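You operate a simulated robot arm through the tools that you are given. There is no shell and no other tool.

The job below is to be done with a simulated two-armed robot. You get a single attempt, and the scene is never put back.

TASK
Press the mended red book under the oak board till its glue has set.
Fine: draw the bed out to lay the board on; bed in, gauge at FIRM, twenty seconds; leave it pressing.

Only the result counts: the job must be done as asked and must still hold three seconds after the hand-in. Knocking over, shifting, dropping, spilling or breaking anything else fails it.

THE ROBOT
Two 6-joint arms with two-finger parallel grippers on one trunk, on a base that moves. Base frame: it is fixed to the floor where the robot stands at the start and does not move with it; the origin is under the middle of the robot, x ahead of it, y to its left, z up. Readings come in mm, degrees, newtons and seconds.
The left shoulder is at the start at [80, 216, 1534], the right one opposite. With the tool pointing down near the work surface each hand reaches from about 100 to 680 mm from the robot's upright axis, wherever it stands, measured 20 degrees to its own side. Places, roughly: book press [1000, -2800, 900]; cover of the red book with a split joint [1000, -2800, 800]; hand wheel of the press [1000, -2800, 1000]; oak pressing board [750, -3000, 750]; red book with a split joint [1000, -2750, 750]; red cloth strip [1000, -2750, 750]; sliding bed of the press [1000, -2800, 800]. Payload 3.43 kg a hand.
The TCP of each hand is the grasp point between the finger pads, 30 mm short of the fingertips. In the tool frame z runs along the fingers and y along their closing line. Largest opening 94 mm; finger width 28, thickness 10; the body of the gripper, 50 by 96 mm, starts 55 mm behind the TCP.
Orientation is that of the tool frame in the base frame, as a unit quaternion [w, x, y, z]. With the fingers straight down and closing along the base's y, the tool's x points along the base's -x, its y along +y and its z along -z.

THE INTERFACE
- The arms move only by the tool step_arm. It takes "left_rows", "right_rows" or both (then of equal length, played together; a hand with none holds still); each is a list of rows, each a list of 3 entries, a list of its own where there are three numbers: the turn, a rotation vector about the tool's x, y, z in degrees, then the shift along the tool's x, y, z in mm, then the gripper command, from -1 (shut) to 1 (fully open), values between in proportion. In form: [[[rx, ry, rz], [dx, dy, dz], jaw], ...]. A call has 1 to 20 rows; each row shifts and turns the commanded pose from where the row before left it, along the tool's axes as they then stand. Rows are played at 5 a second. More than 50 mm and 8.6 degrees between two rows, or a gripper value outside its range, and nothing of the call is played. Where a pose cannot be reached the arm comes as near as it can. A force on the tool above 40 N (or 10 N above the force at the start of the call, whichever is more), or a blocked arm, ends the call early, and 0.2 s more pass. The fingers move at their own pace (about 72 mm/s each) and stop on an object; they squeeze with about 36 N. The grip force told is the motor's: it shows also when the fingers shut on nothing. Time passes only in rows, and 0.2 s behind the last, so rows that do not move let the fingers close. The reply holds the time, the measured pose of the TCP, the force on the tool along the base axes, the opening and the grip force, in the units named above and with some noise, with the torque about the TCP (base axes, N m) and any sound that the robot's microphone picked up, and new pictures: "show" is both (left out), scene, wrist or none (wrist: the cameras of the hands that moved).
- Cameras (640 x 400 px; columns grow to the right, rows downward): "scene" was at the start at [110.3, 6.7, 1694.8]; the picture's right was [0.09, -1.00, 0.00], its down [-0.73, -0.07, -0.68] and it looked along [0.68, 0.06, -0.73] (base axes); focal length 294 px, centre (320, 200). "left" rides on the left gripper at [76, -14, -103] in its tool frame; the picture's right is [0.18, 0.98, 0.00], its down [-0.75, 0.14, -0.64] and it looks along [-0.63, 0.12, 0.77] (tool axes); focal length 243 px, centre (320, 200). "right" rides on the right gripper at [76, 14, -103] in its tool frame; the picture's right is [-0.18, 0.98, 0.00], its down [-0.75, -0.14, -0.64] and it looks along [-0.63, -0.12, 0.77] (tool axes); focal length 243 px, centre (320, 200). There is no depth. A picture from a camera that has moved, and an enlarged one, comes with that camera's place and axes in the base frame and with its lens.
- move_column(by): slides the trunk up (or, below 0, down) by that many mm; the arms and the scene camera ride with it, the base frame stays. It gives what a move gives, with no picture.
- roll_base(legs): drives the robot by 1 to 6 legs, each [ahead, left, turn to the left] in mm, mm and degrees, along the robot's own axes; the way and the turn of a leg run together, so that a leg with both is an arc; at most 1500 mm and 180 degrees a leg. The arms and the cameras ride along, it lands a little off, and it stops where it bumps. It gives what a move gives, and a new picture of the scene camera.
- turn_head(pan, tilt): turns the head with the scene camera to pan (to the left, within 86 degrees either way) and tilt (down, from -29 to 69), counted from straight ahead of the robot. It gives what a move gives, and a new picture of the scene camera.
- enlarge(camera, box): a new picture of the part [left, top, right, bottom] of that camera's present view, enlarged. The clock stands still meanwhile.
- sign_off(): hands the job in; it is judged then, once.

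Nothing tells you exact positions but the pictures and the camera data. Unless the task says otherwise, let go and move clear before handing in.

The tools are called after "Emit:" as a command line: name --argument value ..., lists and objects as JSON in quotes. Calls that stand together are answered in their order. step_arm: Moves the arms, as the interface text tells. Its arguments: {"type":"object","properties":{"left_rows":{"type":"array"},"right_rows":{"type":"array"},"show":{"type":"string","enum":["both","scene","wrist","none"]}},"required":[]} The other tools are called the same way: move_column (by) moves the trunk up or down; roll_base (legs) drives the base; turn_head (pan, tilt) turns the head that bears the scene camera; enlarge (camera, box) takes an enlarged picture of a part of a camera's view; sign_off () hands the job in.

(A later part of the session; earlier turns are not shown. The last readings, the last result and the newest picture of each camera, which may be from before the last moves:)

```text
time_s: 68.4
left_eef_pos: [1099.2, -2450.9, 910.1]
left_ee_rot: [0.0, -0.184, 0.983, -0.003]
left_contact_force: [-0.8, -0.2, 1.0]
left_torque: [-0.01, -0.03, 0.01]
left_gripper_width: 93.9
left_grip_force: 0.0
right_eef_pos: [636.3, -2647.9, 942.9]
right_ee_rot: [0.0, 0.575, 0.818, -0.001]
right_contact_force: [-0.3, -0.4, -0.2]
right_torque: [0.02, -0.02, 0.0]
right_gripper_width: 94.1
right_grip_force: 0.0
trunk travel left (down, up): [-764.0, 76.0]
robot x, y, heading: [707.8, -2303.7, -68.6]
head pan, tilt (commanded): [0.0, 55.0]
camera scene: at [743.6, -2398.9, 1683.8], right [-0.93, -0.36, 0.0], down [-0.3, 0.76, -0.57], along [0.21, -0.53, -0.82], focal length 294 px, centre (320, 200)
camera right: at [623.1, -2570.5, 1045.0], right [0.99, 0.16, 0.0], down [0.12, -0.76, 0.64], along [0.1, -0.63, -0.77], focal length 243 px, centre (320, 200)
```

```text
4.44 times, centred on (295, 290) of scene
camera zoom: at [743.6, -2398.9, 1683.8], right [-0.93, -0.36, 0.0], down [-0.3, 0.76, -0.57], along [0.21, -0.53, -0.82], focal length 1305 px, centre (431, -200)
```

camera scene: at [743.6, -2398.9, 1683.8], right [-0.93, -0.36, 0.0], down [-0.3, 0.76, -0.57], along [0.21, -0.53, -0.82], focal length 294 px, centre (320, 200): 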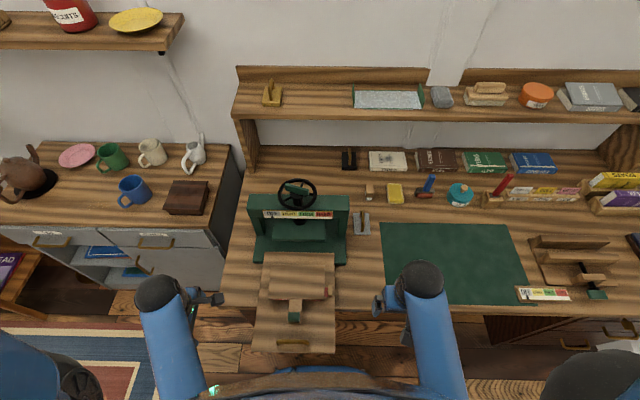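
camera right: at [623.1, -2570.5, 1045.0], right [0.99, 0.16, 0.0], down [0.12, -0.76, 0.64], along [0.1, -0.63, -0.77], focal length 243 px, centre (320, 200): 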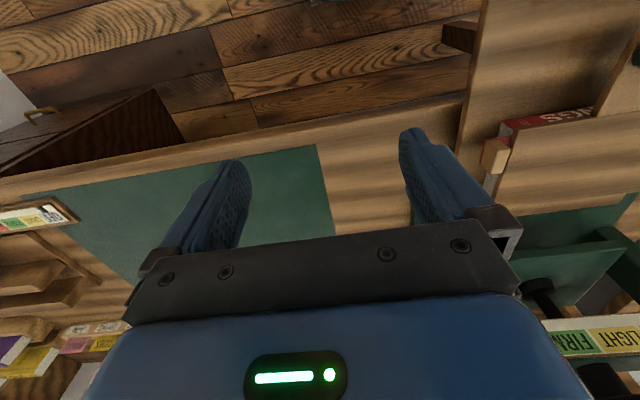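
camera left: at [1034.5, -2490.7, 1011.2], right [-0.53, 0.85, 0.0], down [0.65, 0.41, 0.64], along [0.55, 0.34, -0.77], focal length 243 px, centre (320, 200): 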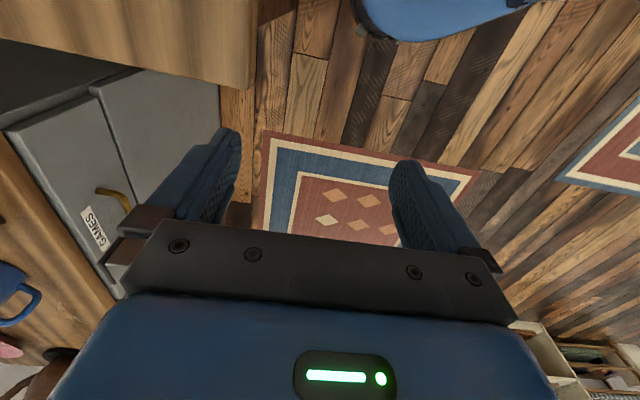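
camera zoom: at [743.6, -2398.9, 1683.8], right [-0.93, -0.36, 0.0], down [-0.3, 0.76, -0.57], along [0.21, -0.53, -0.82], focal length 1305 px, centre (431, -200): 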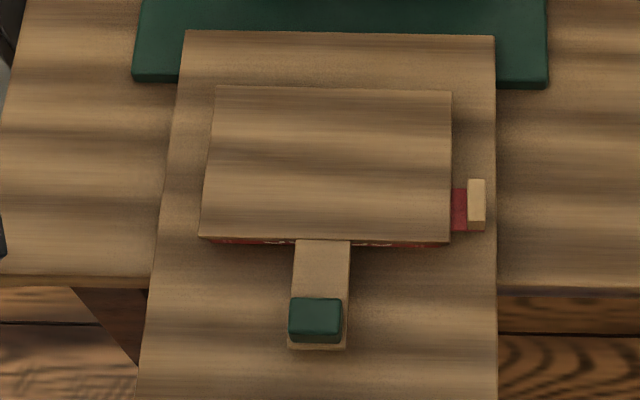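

The board lies flat on the book with the tab clear. Before pushing the bed in I need to know if it passes under the platen, so I'll pitch the right hand to look level at the gap from the front right.

Emit:
step_arm --right_rows '[[[0, -8, 0], [0, 10, 0], 1], [[0, -8, 0], [0, 10, 0], 1], [[0, -8, 0], [0, 10, 0], 1], [[0, -8, 0], [0, 4, 0], 1], [[0, -8, 0], [0, 0, 0], 1], [[0, 0, 0], [12.9, 0, 15.3], 1], [[0, 0, 0], [12.9, 0, 15.3], 1], [[0, 0, 0], [12.9, 0, 15.3], 1], [[0, 0, 0], [12.9, 0, 15.3], 1], [[0, 0, 0], [12.9, 0, 15.3], 1], [[0, 0, 0], [12.9, 0, 15.3], 1], [[0, 0, 0], [0, 0, 0], 1]]' --show "both"

```text
time_s: 71.0
left_eef_pos: [1100.2, -2449.7, 909.3]
left_ee_rot: [-0.001, -0.185, 0.983, -0.002]
left_contact_force: [-0.8, -0.2, -0.3]
left_torque: [0.0, 0.01, 0.01]
left_gripper_width: 93.9
left_grip_force: 0.0
right_eef_pos: [669.5, -2634.2, 826.2]
right_ee_rot: [0.28, 0.541, 0.768, -0.197]
right_contact_force: [-0.1, -0.7, 0.0]
right_torque: [-0.01, -0.04, -0.02]
right_gripper_width: 94.1
right_grip_force: 0.0
trunk travel left (down, up): [-764.0, 76.0]
robot x, y, heading: [706.6, -2306.5, -68.7]
head pan, tilt (commanded): [0.0, 55.0]
camera scene: at [743.2, -2398.8, 1683.8], right [-0.93, -0.36, 0.0], down [-0.3, 0.76, -0.57], along [0.21, -0.53, -0.82], focal length 294 px, centre (320, 200)
camera right: at [639.1, -2513.7, 854.6], right [0.97, 0.2, 0.12], down [-0.08, -0.2, 0.98], along [0.22, -0.96, -0.18], focal length 243 px, centre (320, 200)
```

scene: 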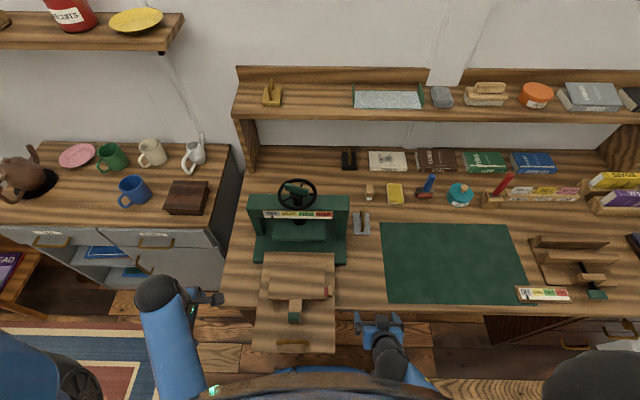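
right: 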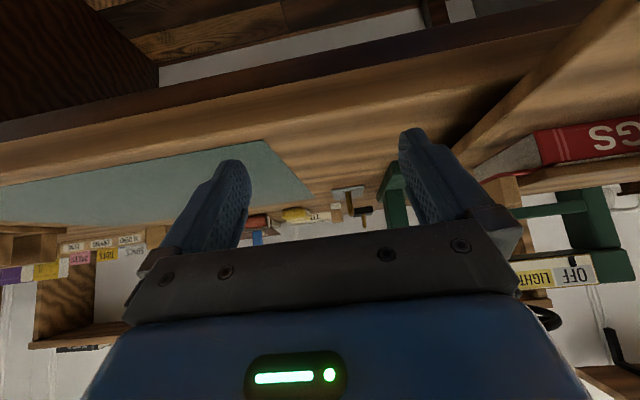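

Emit:
enlarge --camera "right" --box '[460, 100, 640, 300]'

```text
2.00 times, centred on (550, 200) of right
camera zoom: at [639.1, -2513.7, 854.6], right [0.97, 0.2, 0.12], down [-0.08, -0.2, 0.98], along [0.22, -0.96, -0.18], focal length 485 px, centre (-140, 200)
```

zoom: 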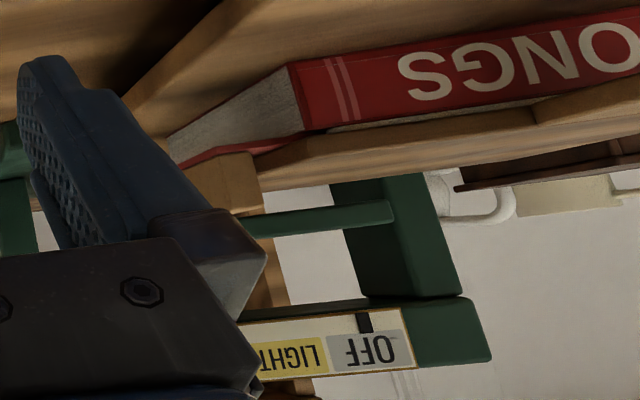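

Seen level from the side, the board top is at about z 825 and the platen underside at about z 838. That's roughly 13 mm of clearance, so the bed can go in, and I'll raise the right hand and level it again.

Emit:
step_arm --right_rows '[[[0, 0, 0], [-12.9, 0, -15.3], 1], [[0, 0, 0], [-12.9, 0, -15.3], 1], [[0, 0, 0], [-12.9, 0, -15.3], 1], [[0, 0, 0], [-12.9, 0, -15.3], 1], [[0, 0, 0], [-12.9, 0, -15.3], 1], [[0, 0, 0], [-12.9, 0, -15.3], 1], [[0, 8, 0], [0, -10, 0], 1], [[0, 8, 0], [0, -10, 0], 1], [[0, 8, 0], [0, -10, 0], 1], [[0, 8, 0], [0, -10, 0], 1], [[0, 8, 0], [0, -10, 0], 1], [[0, 0, 0], [0, -30, 0], 1], [[0, 0, 0], [0, -30, 0], 1], [[0, 0, 0], [0, 0, 0], 1]]' --left_rows '[[[0, 0, 0], [0, 0, 0], 1], [[0, 0, 0], [0, 0, 0], 1], [[0, 0, 0], [0, 0, 0], 1], [[0, 0, 0], [0, 0, 0], 1], [[0, 0, 0], [0, 0, 0], 1], [[0, 0, 0], [0, 0, 0], 1], [[0, 0, 0], [25, 0, 0], 1], [[0, 0, 0], [30, 0, 0], 1], [[0, 0, 0], [30, 0, 0], 1], [[0, 0, 0], [30, 0, 0], 1], [[0, 0, 0], [30, 0, 0], 1], [[0, 0, 0], [30, 0, 0], 1], [[0, 0, 0], [30, 0, 0], 1], [[0, 0, 0], [20, 38, 0], 1]]' --show "both"

```text
time_s: 74.0
left_eef_pos: [874.6, -2495.5, 906.8]
left_ee_rot: [0.001, -0.185, 0.983, -0.002]
left_contact_force: [-0.7, 1.0, 0.7]
left_torque: [-0.02, 0.01, 0.01]
left_gripper_width: 94.2
left_grip_force: 0.1
right_eef_pos: [565.0, -2671.5, 945.6]
right_ee_rot: [0.0, 0.573, 0.819, 0.0]
right_contact_force: [-0.1, 0.6, -0.7]
right_torque: [-0.03, -0.03, 0.0]
right_gripper_width: 94.0
right_grip_force: 0.0
trunk travel left (down, up): [-764.0, 76.0]
robot x, y, heading: [705.7, -2304.3, -68.8]
head pan, tilt (commanded): [0.0, 55.0]
camera scene: at [743.5, -2397.5, 1683.9], right [-0.93, -0.36, 0.0], down [-0.3, 0.76, -0.57], along [0.21, -0.54, -0.82], focal length 294 px, centre (320, 200)
camera right: at [552.2, -2595.4, 1046.3], right [0.99, 0.16, 0.0], down [0.12, -0.76, 0.64], along [0.1, -0.63, -0.77], focal length 243 px, centre (320, 200)
camera left: at [809.6, -2535.8, 1009.6], right [-0.53, 0.85, -0.01], down [0.65, 0.41, 0.64], along [0.55, 0.34, -0.77], focal length 243 px, centre (320, 200)
```

scene: 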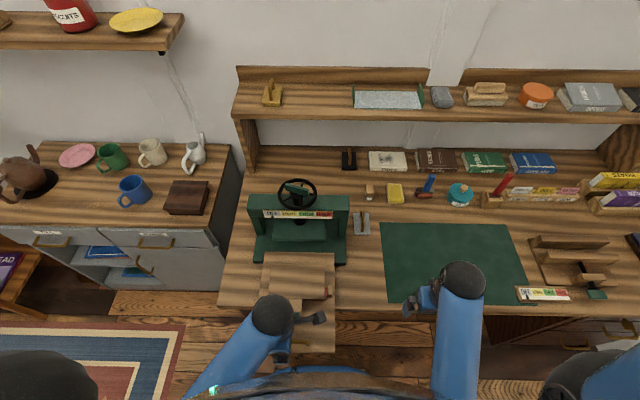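
right: 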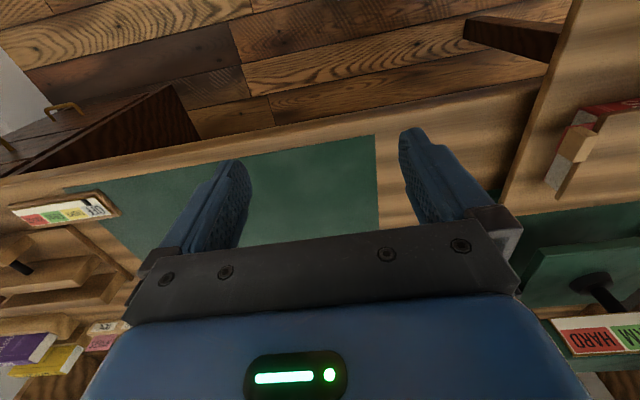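
left: 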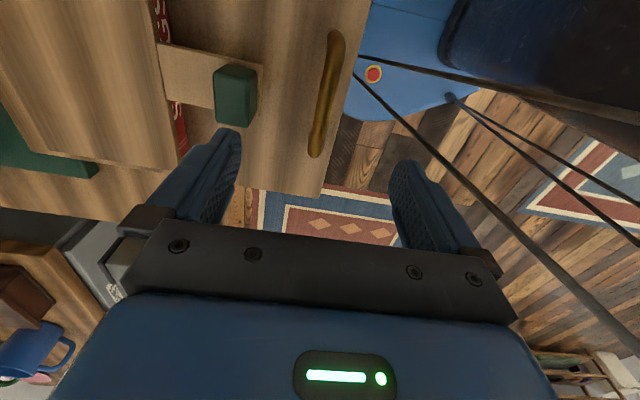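

The left hand is above the handle, but the board's tongue is only about 45 mm behind it. I'll narrow the jaw to 50 mm before going down.

Emit:
step_arm --left_rows '[[[0, 0, 0], [8, 0, 0], 0.06], [[0, 0, 0], [6, 0, 0], 0.06], [[0, 0, 0], [0, 0, 15], 0.06], [[0, 0, 0], [0, 0, 15], 0.06], [[0, 0, 0], [0, 0, 0], 0.06]]' --show "wrist"

```text
time_s: 75.2
left_eef_pos: [860.8, -2502.2, 877.5]
left_ee_rot: [0.0, -0.184, 0.983, -0.003]
left_contact_force: [-0.2, 0.5, -0.6]
left_torque: [0.03, -0.02, 0.0]
left_gripper_width: 49.7
left_grip_force: 0.2
right_eef_pos: [565.0, -2673.6, 943.9]
right_ee_rot: [0.0, 0.575, 0.818, 0.0]
right_contact_force: [1.1, 0.9, -0.6]
right_torque: [0.0, -0.02, -0.03]
right_gripper_width: 94.2
right_grip_force: 0.0
trunk travel left (down, up): [-764.0, 76.0]
robot x, y, heading: [707.2, -2303.7, -68.7]
head pan, tilt (commanded): [0.0, 55.0]
camera left: at [796.7, -2542.2, 980.9], right [-0.53, 0.85, 0.0], down [0.65, 0.41, 0.64], along [0.55, 0.34, -0.77], focal length 243 px, centre (320, 200)
```

left: 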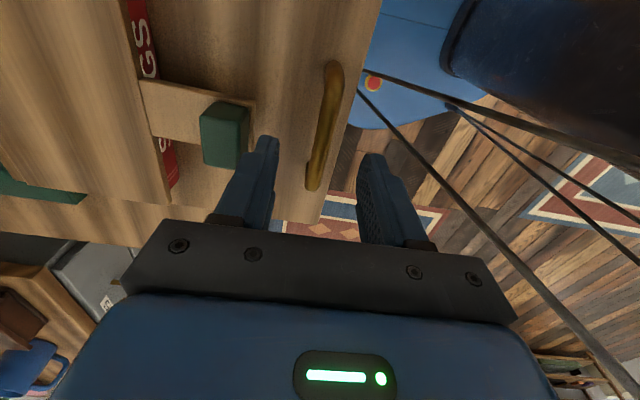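

Emit:
step_arm --left_rows '[[[0, 0, 0], [0, 0, 0], -0.19], [[0, 0, 0], [0, 0, 0], -0.19], [[0, 0, 0], [0, 0, 12], -0.19], [[0, 0, 0], [0, 0, 12], -0.19], [[0, 0, 0], [0, 0, 12], -0.19], [[0, 0, 0], [0, 0, 12], -0.19], [[0, 0, 0], [0, 0, 0], -0.19]]' --show "wrist"

```text
time_s: 76.8
left_eef_pos: [863.4, -2501.3, 830.2]
left_ee_rot: [0.001, -0.185, 0.983, -0.002]
left_contact_force: [0.3, -0.4, -0.7]
left_torque: [0.03, 0.03, 0.04]
left_gripper_width: 38.1
left_grip_force: 0.0
right_eef_pos: [565.7, -2672.5, 943.8]
right_ee_rot: [-0.001, 0.575, 0.819, 0.001]
right_contact_force: [-0.6, 0.2, 0.1]
right_torque: [0.01, 0.03, 0.01]
right_gripper_width: 93.8
right_grip_force: 0.1
trunk travel left (down, up): [-764.0, 76.0]
robot x, y, heading: [710.3, -2307.1, -68.7]
head pan, tilt (commanded): [0.0, 55.0]
camera left: at [798.0, -2542.0, 933.3], right [-0.53, 0.85, 0.0], down [0.65, 0.41, 0.64], along [0.55, 0.34, -0.77], focal length 243 px, centre (320, 200)
```

left: 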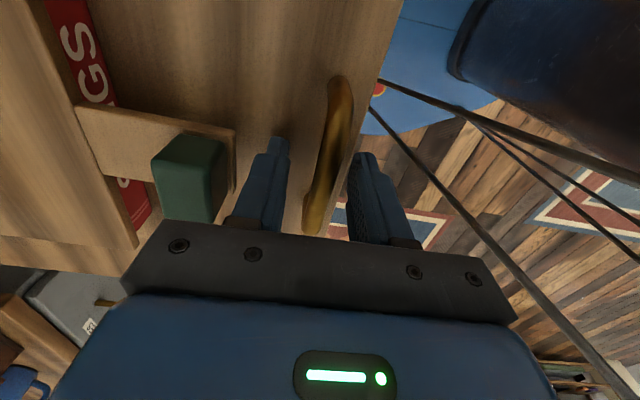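

Both fingers now straddle the bar clear of the tongue. I'll close and push the bed in 70 mm, then check before the board reaches the platen.

Emit:
step_arm --left_rows '[[[0, 0, 0], [0, 0, 0], -1], [[0, 0, 0], [0, 0, 0], -1], [[0, 0, 0], [0, 0, 0], -1], [[0, 0, 0], [0, -5, 0], -1], [[0, 0, 0], [0.1, -10, 0], -1], [[0, 0, 0], [0.1, -10, 0], -1], [[0, 0, 0], [0.1, -10, 0], -1], [[0, 0, 0], [0.1, -10, 0], -1], [[0, 0, 0], [0.1, -10, 0], -1], [[0, 0, 0], [0.1, -10, 0], -1], [[0, 0, 0], [0, -5, 0], -1], [[0, 0, 0], [0, 0, 0], -1]]' --show "both"

Emit:
enlarge --camera "scene" --box '[230, 170, 370, 330]'

```text
time_s: 79.4
left_eef_pos: [886.7, -2567.4, 831.1]
left_ee_rot: [0.001, -0.184, 0.983, -0.002]
left_contact_force: [-4.7, -1.2, -18.9]
left_torque: [-0.09, 0.1, -1.01]
left_gripper_width: 16.4
left_grip_force: 44.4
right_eef_pos: [565.5, -2672.8, 943.4]
right_ee_rot: [0.0, 0.574, 0.819, 0.0]
right_contact_force: [-0.3, 0.5, 0.1]
right_torque: [-0.03, -0.06, 0.02]
right_gripper_width: 94.2
right_grip_force: 0.1
trunk travel left (down, up): [-764.0, 76.0]
robot x, y, heading: [706.3, -2302.6, -68.8]
head pan, tilt (commanded): [0.0, 55.0]
camera scene: at [743.0, -2400.6, 1683.6], right [-0.93, -0.36, 0.0], down [-0.3, 0.76, -0.57], along [0.21, -0.53, -0.82], focal length 294 px, centre (320, 200)
camera left: at [821.8, -2607.2, 933.4], right [-0.53, 0.85, 0.0], down [0.65, 0.41, 0.64], along [0.55, 0.34, -0.77], focal length 243 px, centre (320, 200)
```

scene: 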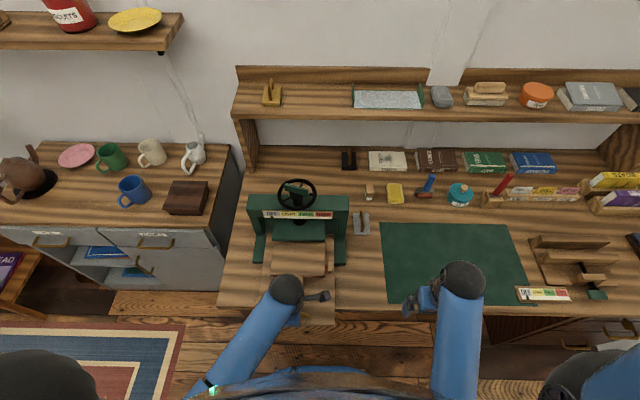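
left: 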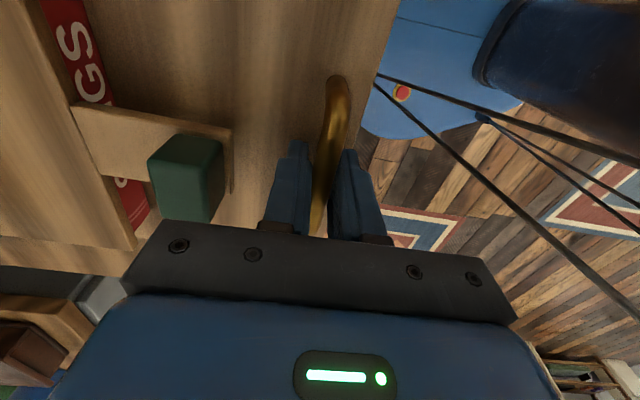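

```text
2.50 times, centred on (300, 250) of scene
camera zoom: at [743.0, -2400.6, 1683.6], right [-0.93, -0.36, 0.0], down [-0.3, 0.76, -0.57], along [0.21, -0.53, -0.82], focal length 734 px, centre (370, 75)
```

zoom: 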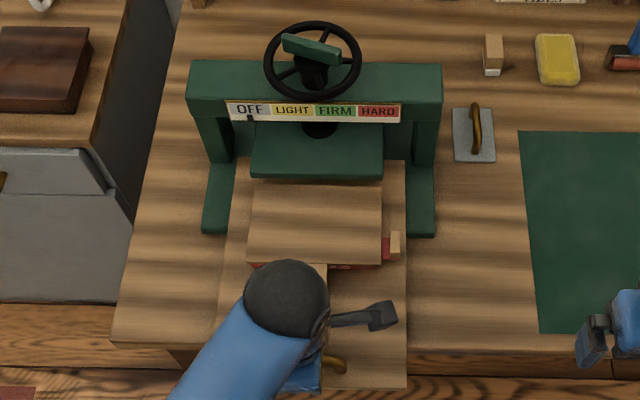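

Emit:
step_arm --left_rows '[[[0, 0, 0], [0, 0, 2], -1], [[0, 0, 0], [0.1, -8, 0], -1], [[0, 0, 0], [0.1, -8, 0], -1], [[0, 0, 0], [0.1, -8, 0], -1], [[0, 0, 0], [0.1, -8, 0], -1], [[0, 0, 0], [0, 0, 0], -1]]' --show "wrist"

Emit:
enlarge --camera "scene" --box '[230, 170, 370, 330]'

```text
time_s: 80.8
left_eef_pos: [898.3, -2596.7, 830.2]
left_ee_rot: [0.0, -0.185, 0.983, -0.005]
left_contact_force: [-1.4, -2.0, 27.4]
left_torque: [0.01, -0.01, -0.98]
left_gripper_width: 16.2
left_grip_force: 44.8
right_eef_pos: [564.6, -2671.5, 945.1]
right_ee_rot: [0.001, 0.574, 0.819, -0.001]
right_contact_force: [-0.2, -0.1, 0.2]
right_torque: [0.02, 0.04, 0.04]
right_gripper_width: 94.0
right_grip_force: 0.0
trunk travel left (down, up): [-764.0, 76.0]
robot x, y, heading: [707.3, -2302.8, -68.8]
head pan, tilt (commanded): [0.0, 55.0]
camera left: at [832.6, -2636.2, 933.6], right [-0.53, 0.85, -0.01], down [0.65, 0.41, 0.64], along [0.55, 0.33, -0.77], focal length 243 px, centre (320, 200)
```

left: 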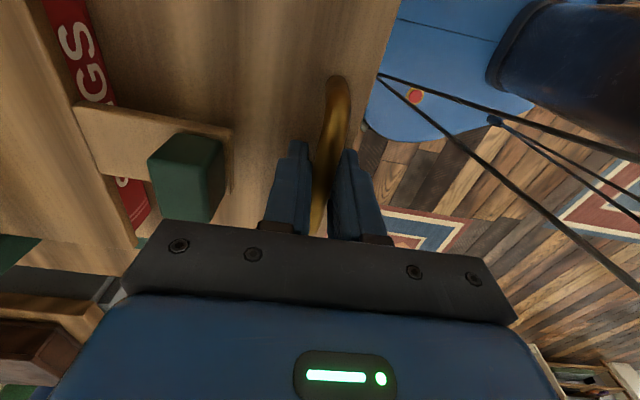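

```text
2.50 times, centred on (300, 250) of scene
camera zoom: at [741.4, -2396.8, 1684.3], right [-0.93, -0.36, 0.0], down [-0.3, 0.76, -0.57], along [0.21, -0.54, -0.82], focal length 734 px, centre (370, 75)
```

zoom: 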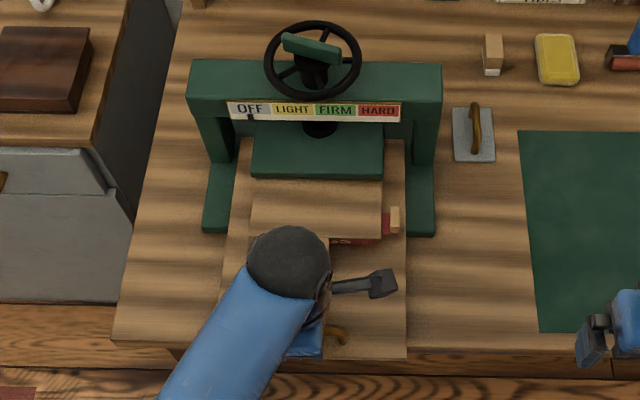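

The board is sliding under the platen without touching it, and the book and board keep their places on the bed. I'll ease off the downward force and continue in.

Emit:
step_arm --left_rows '[[[0, 0, 0], [0, 0, -1.1], -1], [[0, 0, 0], [0.1, -8, 0], -1], [[0, 0, 0], [0.1, -8, 0], -1], [[0, 0, 0], [0.1, -8, 0], -1], [[0, 0, 0], [0.1, -8, 0], -1], [[0, 0, 0], [0.1, -8, 0], -1], [[0, 0, 0], [0, 0, 0], -1]]' --show "wrist"

Emit:
enlarge --camera "scene" --box '[230, 170, 370, 330]'

```text
time_s: 82.4
left_eef_pos: [911.5, -2633.6, 830.5]
left_ee_rot: [0.002, -0.184, 0.983, -0.003]
left_contact_force: [-8.6, -3.5, 18.2]
left_torque: [-0.11, 0.3, -1.0]
left_gripper_width: 16.2
left_grip_force: 45.2
right_eef_pos: [564.3, -2671.9, 944.3]
right_ee_rot: [0.001, 0.574, 0.819, 0.0]
right_contact_force: [-0.3, 0.1, -0.4]
right_torque: [0.01, -0.01, -0.03]
right_gripper_width: 94.0
right_grip_force: 0.1
trunk travel left (down, up): [-764.0, 76.0]
robot x, y, heading: [703.6, -2303.9, -68.8]
head pan, tilt (commanded): [0.0, 55.0]
camera left: at [846.4, -2674.4, 933.3], right [-0.53, 0.85, -0.01], down [0.65, 0.41, 0.64], along [0.55, 0.33, -0.77], focal length 243 px, centre (320, 200)
```

left: 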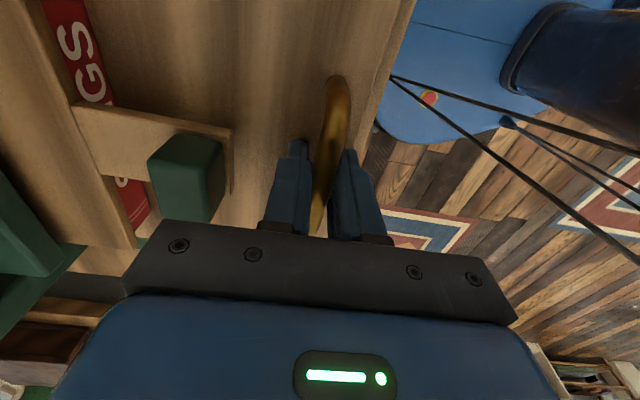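

```text
2.50 times, centred on (300, 250) of scene
camera zoom: at [740.5, -2397.8, 1683.9], right [-0.93, -0.36, 0.0], down [-0.3, 0.76, -0.57], along [0.21, -0.54, -0.82], focal length 734 px, centre (370, 75)
```

zoom: 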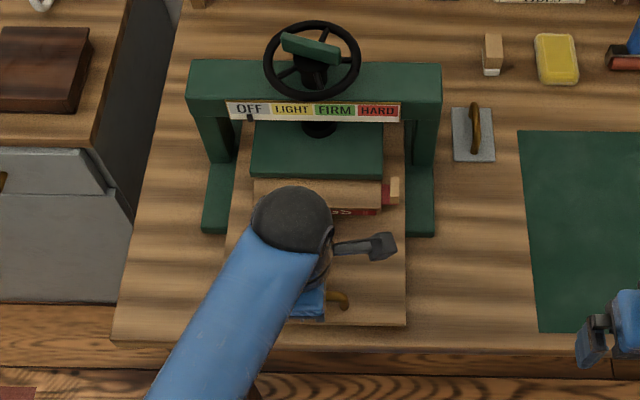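

Emit:
step_arm --left_rows '[[[0, 0, 0], [0.7, 0, -0.5], -1], [[0, 0, 0], [0.1, -8, 0], -1], [[0, 0, 0], [0.1, -8, 0], -1], [[0, 0, 0], [0.1, -8, 0], -1], [[0, 0, 0], [0.1, -8, 0], -1], [[0, 0, 0], [0.1, -8, 0], -1], [[0, 0, 0], [0.1, -8, 0], -1], [[0, 0, 0], [0.1, -6, 0], -1], [[0, 0, 0], [0, 0, 0], -1]]' --show "wrist"

Emit:
enlarge --camera "scene" --box '[230, 170, 370, 330]'

```text
time_s: 84.4
left_eef_pos: [929.5, -2684.9, 830.7]
left_ee_rot: [0.001, -0.184, 0.983, -0.002]
left_contact_force: [-8.4, -2.8, -5.2]
left_torque: [0.0, -0.19, -1.02]
left_gripper_width: 16.2
left_grip_force: 45.5
right_eef_pos: [563.6, -2673.0, 944.4]
right_ee_rot: [0.0, 0.574, 0.819, 0.001]
right_contact_force: [-0.2, 0.9, 0.0]
right_torque: [0.01, 0.02, -0.04]
right_gripper_width: 94.2
right_grip_force: 0.1
trunk travel left (down, up): [-764.0, 76.0]
robot x, y, heading: [702.2, -2298.8, -68.9]
head pan, tilt (commanded): [0.0, 55.0]
camera left: at [865.0, -2725.2, 933.2], right [-0.53, 0.85, 0.0], down [0.65, 0.41, 0.64], along [0.55, 0.34, -0.77], focal length 243 px, centre (320, 200)
```

left: 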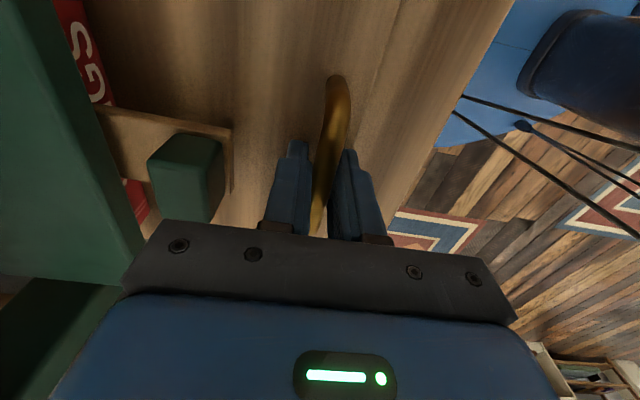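

```text
2.50 times, centred on (300, 250) of scene
camera zoom: at [741.8, -2399.9, 1683.6], right [-0.93, -0.36, 0.0], down [-0.3, 0.76, -0.57], along [0.21, -0.53, -0.82], focal length 734 px, centre (370, 75)
```

zoom: 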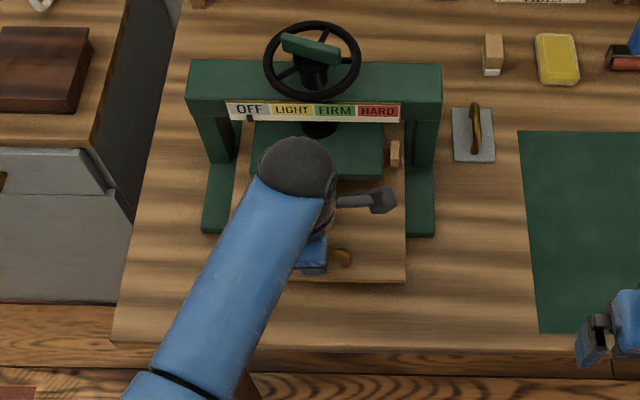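

Emit:
step_arm --left_rows '[[[0, 0, 0], [0.5, -2, 0], -1], [[0, 0, 0], [0, -2, 0], -1], [[0, 0, 0], [0, -2, 0], -1], [[0, 0, 0], [0, 0, 0], -1]]' --show "none"

```text
time_s: 85.4
left_eef_pos: [931.5, -2688.8, 831.6]
left_ee_rot: [0.002, -0.183, 0.983, -0.002]
left_contact_force: [-13.6, 8.4, -6.4]
left_torque: [-0.01, 0.13, -1.01]
left_gripper_width: 16.5
left_grip_force: 44.9
right_eef_pos: [563.3, -2672.1, 945.0]
right_ee_rot: [0.002, 0.574, 0.819, 0.0]
right_contact_force: [0.6, 0.0, 0.3]
right_torque: [-0.02, -0.02, 0.06]
right_gripper_width: 94.1
right_grip_force: 0.2
trunk travel left (down, up): [-764.0, 76.0]
robot x, y, heading: [706.6, -2305.2, -68.6]
head pan, tilt (commanded): [0.0, 55.0]
```

The bed is back at its home position and presses against its stop. I'll release the handle and lift the left hand clear.

Emit:
step_arm --left_rows '[[[0, 0, 0], [-0.5, 1, 0], -1], [[0, 0, 0], [0, 0, 0], -0.19], [[0, 0, 0], [0, 0, 0], -0.19], [[0, 0, 0], [0, 0, 0], -0.19], [[0, 0, 0], [0, 0, -15], -0.19], [[0, 0, 0], [0, 0, -20], -0.19], [[0, 0, 0], [0, 0, -20], -0.19], [[0, 0, 0], [0, 0, -20], -0.19], [[0, 0, 0], [-30, 30, -20], -0.19], [[0, 0, 0], [-40, 30, -20], -0.19], [[0, 0, 0], [-40, 0, -20], -0.19], [[0, 0, 0], [-40, 0, -20], -0.19], [[0, 0, 0], [0, 0, 0], -0.19]]' --show "both"

Emit:
enlarge --camera "scene" --box '[240, 165, 360, 300]'

```text
refused: row 10 steps farther than a row can; nothing moved
```

```text
2.96 times, centred on (300, 232) of scene
camera zoom: at [740.7, -2397.4, 1683.9], right [-0.93, -0.36, 0.0], down [-0.3, 0.76, -0.57], along [0.21, -0.54, -0.82], focal length 870 px, centre (379, 104)
```

zoom: 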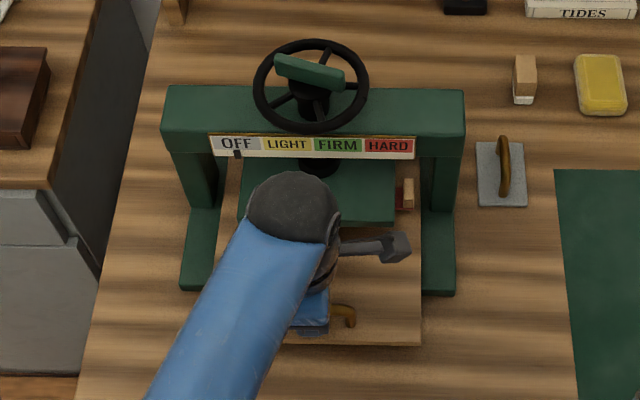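

Emit:
step_arm --left_rows '[[[0, 0, 0], [-0.5, 1, 0], -1], [[0, 0, 0], [0, 0, 0], -0.19], [[0, 0, 0], [0, 0, 0], -0.19], [[0, 0, 0], [0, 0, 0], -0.19], [[0, 0, 0], [0, 0, -15], -0.19], [[0, 0, 0], [0, 0, -20], -0.19], [[0, 0, 0], [0, 0, -20], -0.19], [[0, 0, 0], [0, 0, -20], -0.19], [[0, 0, 0], [-30, 25, -20], -0.19], [[0, 0, 0], [-30, 25, -20], -0.19], [[0, 0, 0], [-40, 0, -20], -0.19], [[0, 0, 0], [-40, 0, -20], -0.19], [[0, 0, 0], [0, 0, 0], -0.19]]' --show "both"

Emit:
enlarge --camera "scene" --box '[240, 165, 360, 300]'

```text
time_s: 88.2
left_eef_pos: [1044.0, -2592.6, 968.7]
left_ee_rot: [0.001, -0.185, 0.983, -0.004]
left_contact_force: [0.4, -0.2, 0.7]
left_torque: [-0.02, 0.02, -0.01]
left_gripper_width: 38.1
left_grip_force: 0.0
left hand out of reach, approached as far as the arm can: row 12
right_eef_pos: [564.1, -2672.6, 944.4]
right_ee_rot: [0.001, 0.574, 0.819, -0.001]
right_contact_force: [-0.1, -0.4, -0.1]
right_torque: [-0.02, -0.02, -0.02]
right_gripper_width: 94.0
right_grip_force: 0.1
trunk travel left (down, up): [-764.0, 76.0]
robot x, y, heading: [702.5, -2301.0, -68.7]
head pan, tilt (commanded): [0.0, 55.0]
camera scene: at [743.1, -2398.2, 1683.9], right [-0.93, -0.36, 0.0], down [-0.3, 0.76, -0.57], along [0.21, -0.53, -0.82], focal length 294 px, centre (320, 200)
camera left: at [979.6, -2632.0, 1070.3], right [-0.53, 0.85, -0.01], down [0.65, 0.41, 0.64], along [0.55, 0.33, -0.77], focal length 243 px, centre (320, 200)
```

scene: 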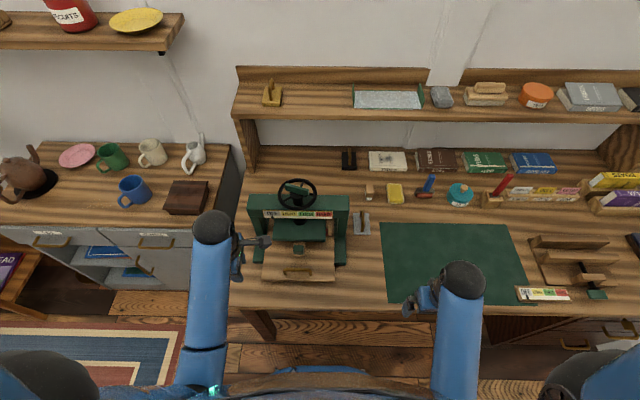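
left: 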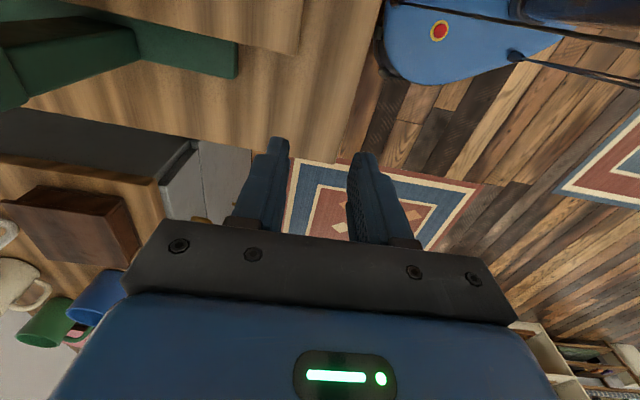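

```text
2.96 times, centred on (300, 232) of scene
camera zoom: at [743.1, -2398.2, 1683.9], right [-0.93, -0.36, 0.0], down [-0.3, 0.76, -0.57], along [0.21, -0.53, -0.82], focal length 870 px, centre (379, 104)
```

zoom: 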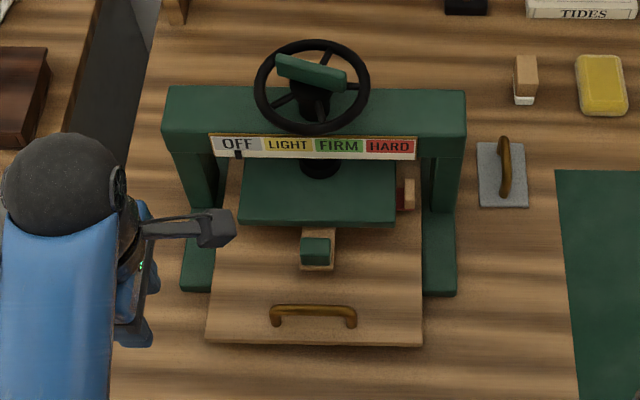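

The bed is home with the board over the book and the knob clear of the platen. Now I need the wheel handle's orientation, so I'll enlarge the wheel and gauge.

Emit:
enlarge --camera "scene" --box '[265, 170, 345, 225]'

```text
7.27 times, centred on (305, 198) of scene
camera zoom: at [743.1, -2398.2, 1683.9], right [-0.93, -0.36, 0.0], down [-0.3, 0.76, -0.57], along [0.21, -0.53, -0.82], focal length 2136 px, centre (429, 218)
```

zoom: 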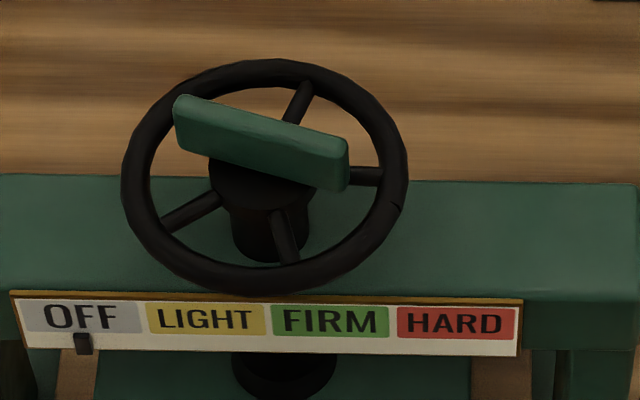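

The handle bar is about 70 x 12 x 24 mm, centred near (993, -2858) with its top near z 1005. It's turned about 18° from the left-right line. I'll raise the trunk 70 mm so the left hand can come over the wheel from above.

Emit:
move_column --by 70

```text
time_s: 89.3
left_eef_pos: [1044.5, -2593.0, 1036.9]
left_ee_rot: [0.001, -0.185, 0.983, -0.003]
left_contact_force: [0.2, -0.4, 0.3]
left_torque: [-0.02, 0.01, -0.03]
left_gripper_width: 38.1
left_grip_force: 0.0
right_eef_pos: [566.0, -2672.1, 1013.2]
right_ee_rot: [0.0, 0.574, 0.819, 0.001]
right_contact_force: [-0.2, 0.5, -0.6]
right_torque: [-0.02, -0.02, -0.04]
right_gripper_width: 93.9
right_grip_force: 0.1
trunk travel left (down, up): [-834.0, 6.0]
robot x, y, heading: [706.9, -2305.1, -69.0]
head pan, tilt (commanded): [0.0, 55.0]
```

Emit:
step_arm --left_rows '[[[0, 0, 0], [0, -30, -14], 0.06], [[0, 0, 0], [0, -30, -14], 0.06], [[0, 0, 0], [0, -30, -14], 0.06], [[0, 0, 0], [29, -20, 0], 0.06], [[0, 0, 0], [29, -20, 0], 0.06], [[0, 0, 0], [29, -20, 0], 0.06], [[0, 0, 0], [29, -20, 0], 0.06], [[0, 0, 0], [28, -20, 0], 0.06], [[0, 0, 0], [0, -20, 0], 0.06], [[0, 0, 0], [0, -19, 0], 0.06], [[0, 0, 6], [0, 0, 0], 0.06], [[0, 0, 6], [0, 0, 0], 0.06], [[0, 0, 5.8], [0, 0, 0], 0.06], [[0, 0, 0], [0, 0, 0], 0.06]]' --show "both"

Emit:
enlarge --camera "left" --box '[180, 80, 480, 260]'

Emit:
enlarge --camera "scene" --box '[240, 165, 360, 300]'

```text
time_s: 92.3
left_eef_pos: [995.2, -2861.9, 1054.7]
left_ee_rot: [0.001, -0.029, 1.0, -0.006]
left_contact_force: [0.1, 2.3, -0.1]
left_torque: [0.12, 0.0, 0.06]
left_gripper_width: 50.6
left_grip_force: 1.4
left hand out of reach, approached as far as the arm can: row 1, 2, 3
right_eef_pos: [565.8, -2671.3, 1014.9]
right_ee_rot: [0.001, 0.574, 0.819, -0.001]
right_contact_force: [-0.6, 0.4, -0.2]
right_torque: [-0.01, 0.01, 0.03]
right_gripper_width: 94.0
right_grip_force: 0.0
trunk travel left (down, up): [-834.0, 6.0]
robot x, y, heading: [702.8, -2304.6, -68.6]
head pan, tilt (commanded): [0.0, 55.0]
camera scene: at [743.8, -2398.0, 1753.9], right [-0.93, -0.36, 0.0], down [-0.3, 0.76, -0.57], along [0.21, -0.53, -0.82], focal length 294 px, centre (320, 200)
camera left: at [920.9, -2879.7, 1156.4], right [-0.24, 0.97, -0.01], down [0.74, 0.19, 0.64], along [0.62, 0.15, -0.77], focal length 243 px, centre (320, 200)
```

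scene: 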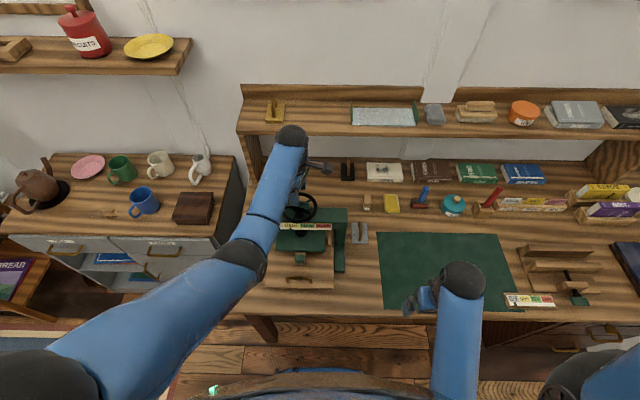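
left: 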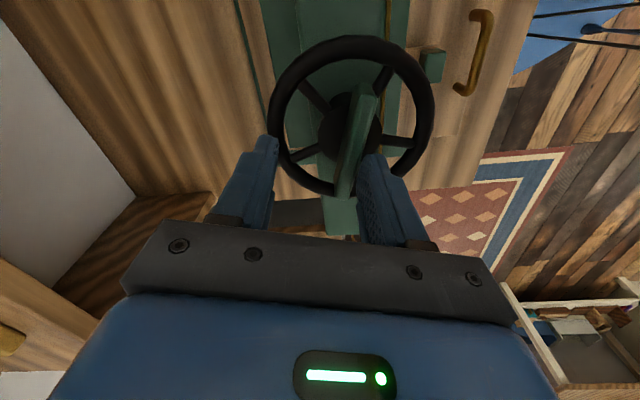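

```text
2.13 times, centred on (330, 170) of left
camera zoom: at [920.9, -2879.7, 1156.4], right [-0.24, 0.97, -0.01], down [0.74, 0.19, 0.64], along [0.62, 0.15, -0.77], focal length 518 px, centre (299, 264)
```

zoom: 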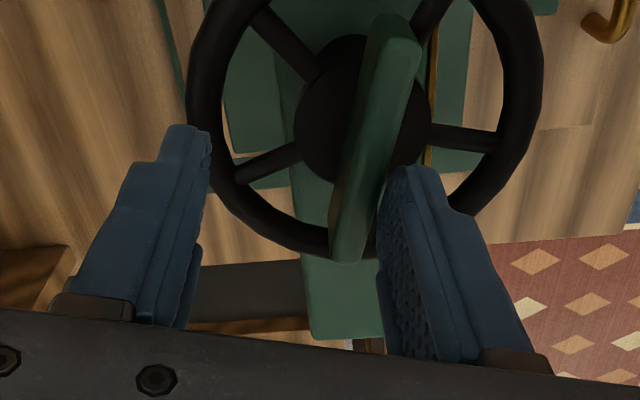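

```text
2.96 times, centred on (300, 232) of scene
camera zoom: at [743.8, -2398.0, 1753.9], right [-0.93, -0.36, 0.0], down [-0.3, 0.76, -0.57], along [0.21, -0.53, -0.82], focal length 870 px, centre (379, 104)
```

zoom: 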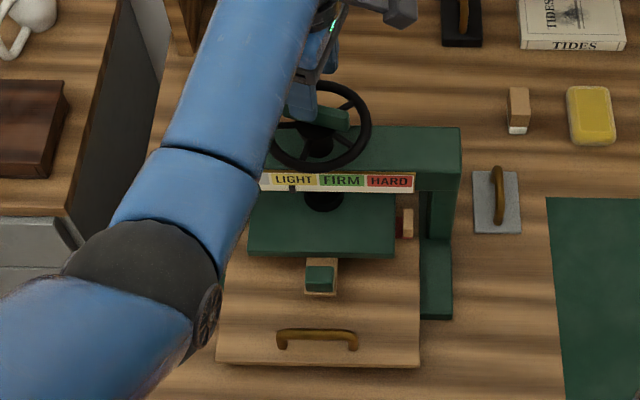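

Emit:
enlarge --camera "scene" --box '[270, 185, 350, 240]'

```text
7.27 times, centred on (310, 212) of scene
camera zoom: at [743.8, -2398.0, 1753.9], right [-0.93, -0.36, 0.0], down [-0.3, 0.76, -0.57], along [0.21, -0.53, -0.82], focal length 2136 px, centre (393, 109)
```

zoom: 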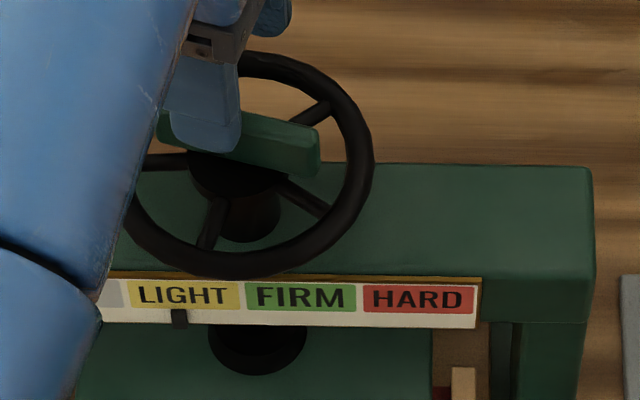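

The gauge pointer has moved from OFF to LIGHT. The bar is higher than I estimated (top near z 1025), so my fingertips brushed it on the way over and turned the wheel about half a turn. I'll lift straight up off the bar and re-measure.

Emit:
step_arm --left_rows '[[[0, 0, 0], [0, 0, -15], 0.06], [[0, 0, 0], [0, 0, -20], 0.06], [[0, 0, 0], [0, 20, 0], 0.06], [[0, 0, 0], [0, 0, 0], 0.06]]' --show "both"

Emit:
enlarge --camera "left" --box '[180, 60, 480, 250]'

Emit:
enlarge --camera "scene" --box '[270, 185, 350, 240]'

```text
time_s: 93.3
left_eef_pos: [995.1, -2841.6, 1089.2]
left_ee_rot: [0.002, -0.03, 1.0, -0.004]
left_contact_force: [-0.2, 0.7, 0.5]
left_torque: [0.0, -0.01, 0.01]
left_gripper_width: 49.6
left_grip_force: 0.0
right_eef_pos: [564.9, -2672.2, 1015.1]
right_ee_rot: [0.0, 0.575, 0.818, 0.0]
right_contact_force: [-0.3, -0.1, -0.5]
right_torque: [0.04, 0.0, -0.01]
right_gripper_width: 94.0
right_grip_force: 0.1
trunk travel left (down, up): [-834.0, 6.0]
robot x, y, heading: [704.6, -2305.0, -68.5]
head pan, tilt (commanded): [0.0, 55.0]
camera scene: at [743.4, -2398.9, 1753.8], right [-0.93, -0.36, 0.0], down [-0.3, 0.76, -0.57], along [0.21, -0.53, -0.82], focal length 294 px, centre (320, 200)
camera left: at [919.6, -2859.3, 1191.8], right [-0.24, 0.97, -0.01], down [0.74, 0.19, 0.64], along [0.63, 0.15, -0.77], focal length 243 px, centre (320, 200)
```

scene: 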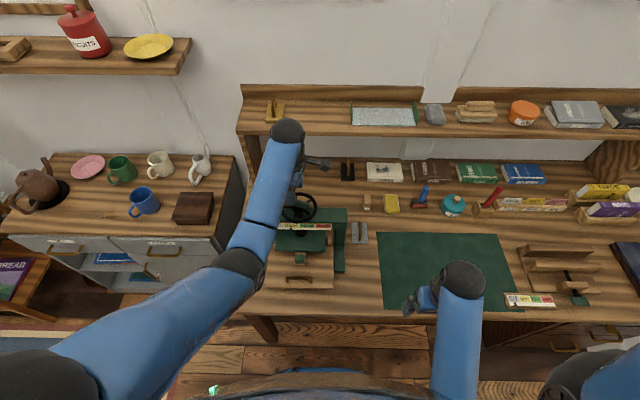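
left: 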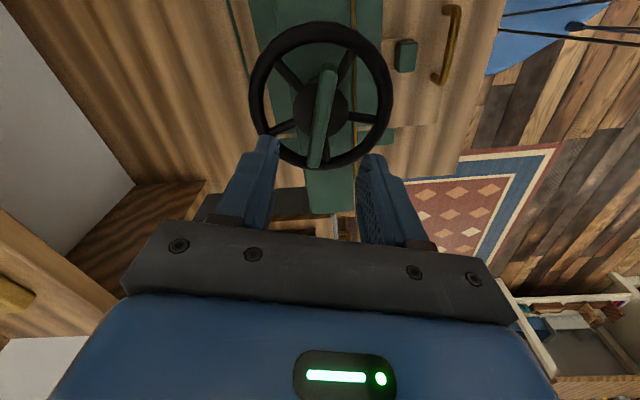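

```text
2.11 times, centred on (330, 155) of left
camera zoom: at [919.6, -2859.3, 1191.8], right [-0.24, 0.97, -0.01], down [0.74, 0.19, 0.64], along [0.63, 0.15, -0.77], focal length 511 px, centre (299, 295)
```

zoom: 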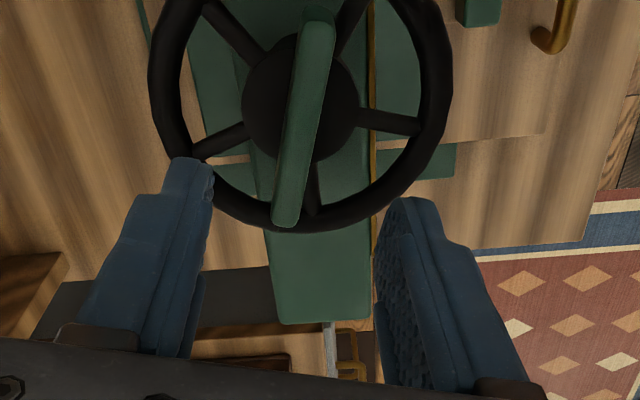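

```text
7.27 times, centred on (310, 212) of scene
camera zoom: at [743.4, -2398.9, 1753.8], right [-0.93, -0.36, 0.0], down [-0.3, 0.76, -0.57], along [0.21, -0.53, -0.82], focal length 2136 px, centre (393, 109)
```

zoom: 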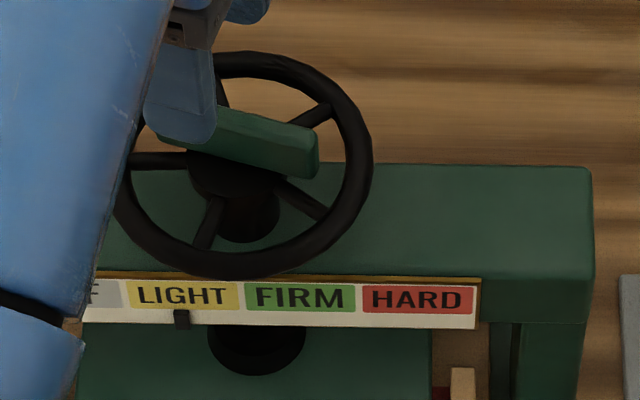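

The bar is centred at about (985, -2843) with its top near z 1025. I'll move 10 mm right to centre the hand on it and descend in small steps.

Emit:
step_arm --left_rows '[[[0, 0, 1.5], [9.5, -0.6, 0], 0.06], [[0, 0, 0], [0, 0, 15], 0.06], [[0, 0, 0], [0, 0, 10], 0.06], [[0, 0, 0], [0, 0, 0], 0.06]]' --show "wrist"

Emit:
enlarge --camera "left" --box '[180, 60, 480, 250]'

```text
time_s: 94.3
left_eef_pos: [986.0, -2844.4, 1064.5]
left_ee_rot: [0.001, -0.018, 1.0, -0.004]
left_contact_force: [-1.3, -0.2, -0.2]
left_torque: [0.0, 0.01, -0.04]
left_gripper_width: 49.8
left_grip_force: 0.0
right_eef_pos: [565.4, -2673.2, 1014.3]
right_ee_rot: [0.0, 0.574, 0.819, 0.0]
right_contact_force: [-0.7, 0.1, 0.4]
right_torque: [0.03, -0.01, 0.02]
right_gripper_width: 94.3
right_grip_force: 0.0
trunk travel left (down, up): [-834.0, 6.0]
robot x, y, heading: [706.5, -2305.5, -68.8]
head pan, tilt (commanded): [0.0, 55.0]
camera left: at [910.1, -2860.4, 1166.4], right [-0.22, 0.98, -0.01], down [0.75, 0.17, 0.64], along [0.63, 0.13, -0.77], focal length 243 px, centre (320, 200)
```

left: 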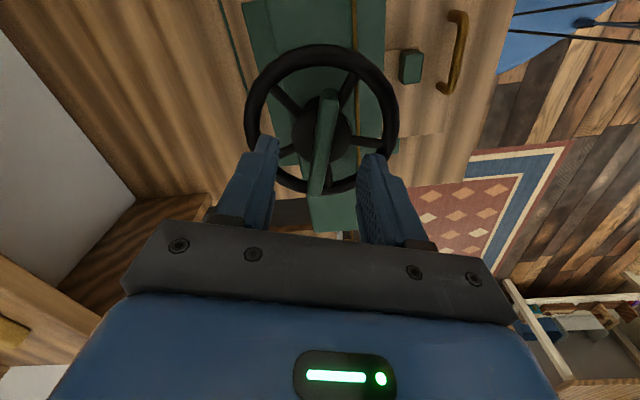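

```text
2.11 times, centred on (330, 155) of left
camera zoom: at [910.1, -2860.4, 1166.4], right [-0.22, 0.98, -0.01], down [0.75, 0.17, 0.64], along [0.63, 0.13, -0.77], focal length 511 px, centre (299, 295)
```

zoom: 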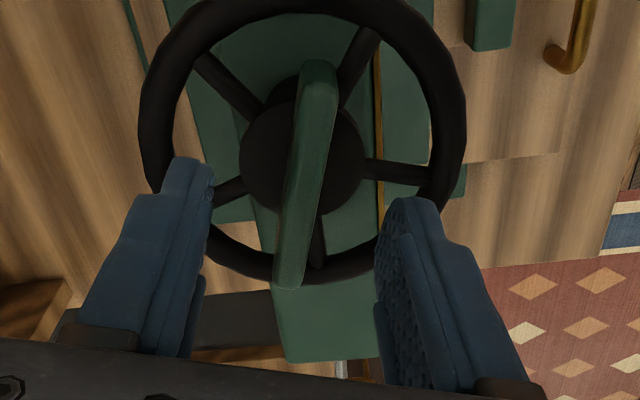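

Emit:
step_arm --left_rows '[[[0, 0, 0], [0, 1, 10], 0.06], [[0, 0, 0], [0, 0, 8], 0.06], [[0, 0, 0], [0, 0, 5], 0.06], [[0, 0, 0], [0, 0, 3], 0.06], [[0, 0, 0], [0, 0, 0], 0.06]]' --show "wrist"

Emit:
enlarge --camera "left" --box '[180, 60, 480, 250]'

```text
time_s: 95.5
left_eef_pos: [985.1, -2843.3, 1037.3]
left_ee_rot: [0.002, -0.018, 1.0, -0.004]
left_contact_force: [0.2, 0.4, 0.7]
left_torque: [-0.01, -0.03, 0.01]
left_gripper_width: 49.6
left_grip_force: 0.2
right_eef_pos: [565.3, -2673.2, 1014.4]
right_ee_rot: [0.0, 0.574, 0.819, 0.0]
right_contact_force: [-0.3, 0.2, 0.4]
right_torque: [0.0, 0.0, -0.01]
right_gripper_width: 94.2
right_grip_force: 0.0
trunk travel left (down, up): [-834.0, 6.0]
robot x, y, heading: [708.4, -2303.4, -68.7]
head pan, tilt (commanded): [0.0, 55.0]
camera left: at [910.2, -2859.5, 1139.5], right [-0.22, 0.98, -0.01], down [0.75, 0.17, 0.64], along [0.63, 0.13, -0.77], focal length 243 px, centre (320, 200)
```

left: 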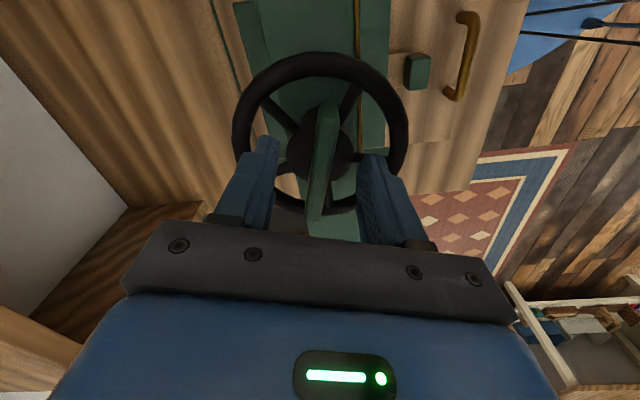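

```text
2.11 times, centred on (330, 155) of left
camera zoom: at [910.2, -2859.5, 1139.5], right [-0.22, 0.98, -0.01], down [0.75, 0.17, 0.64], along [0.63, 0.13, -0.77], focal length 511 px, centre (299, 295)
```

zoom: 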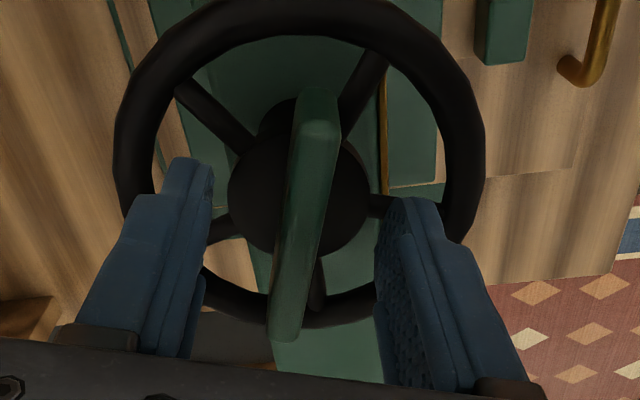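

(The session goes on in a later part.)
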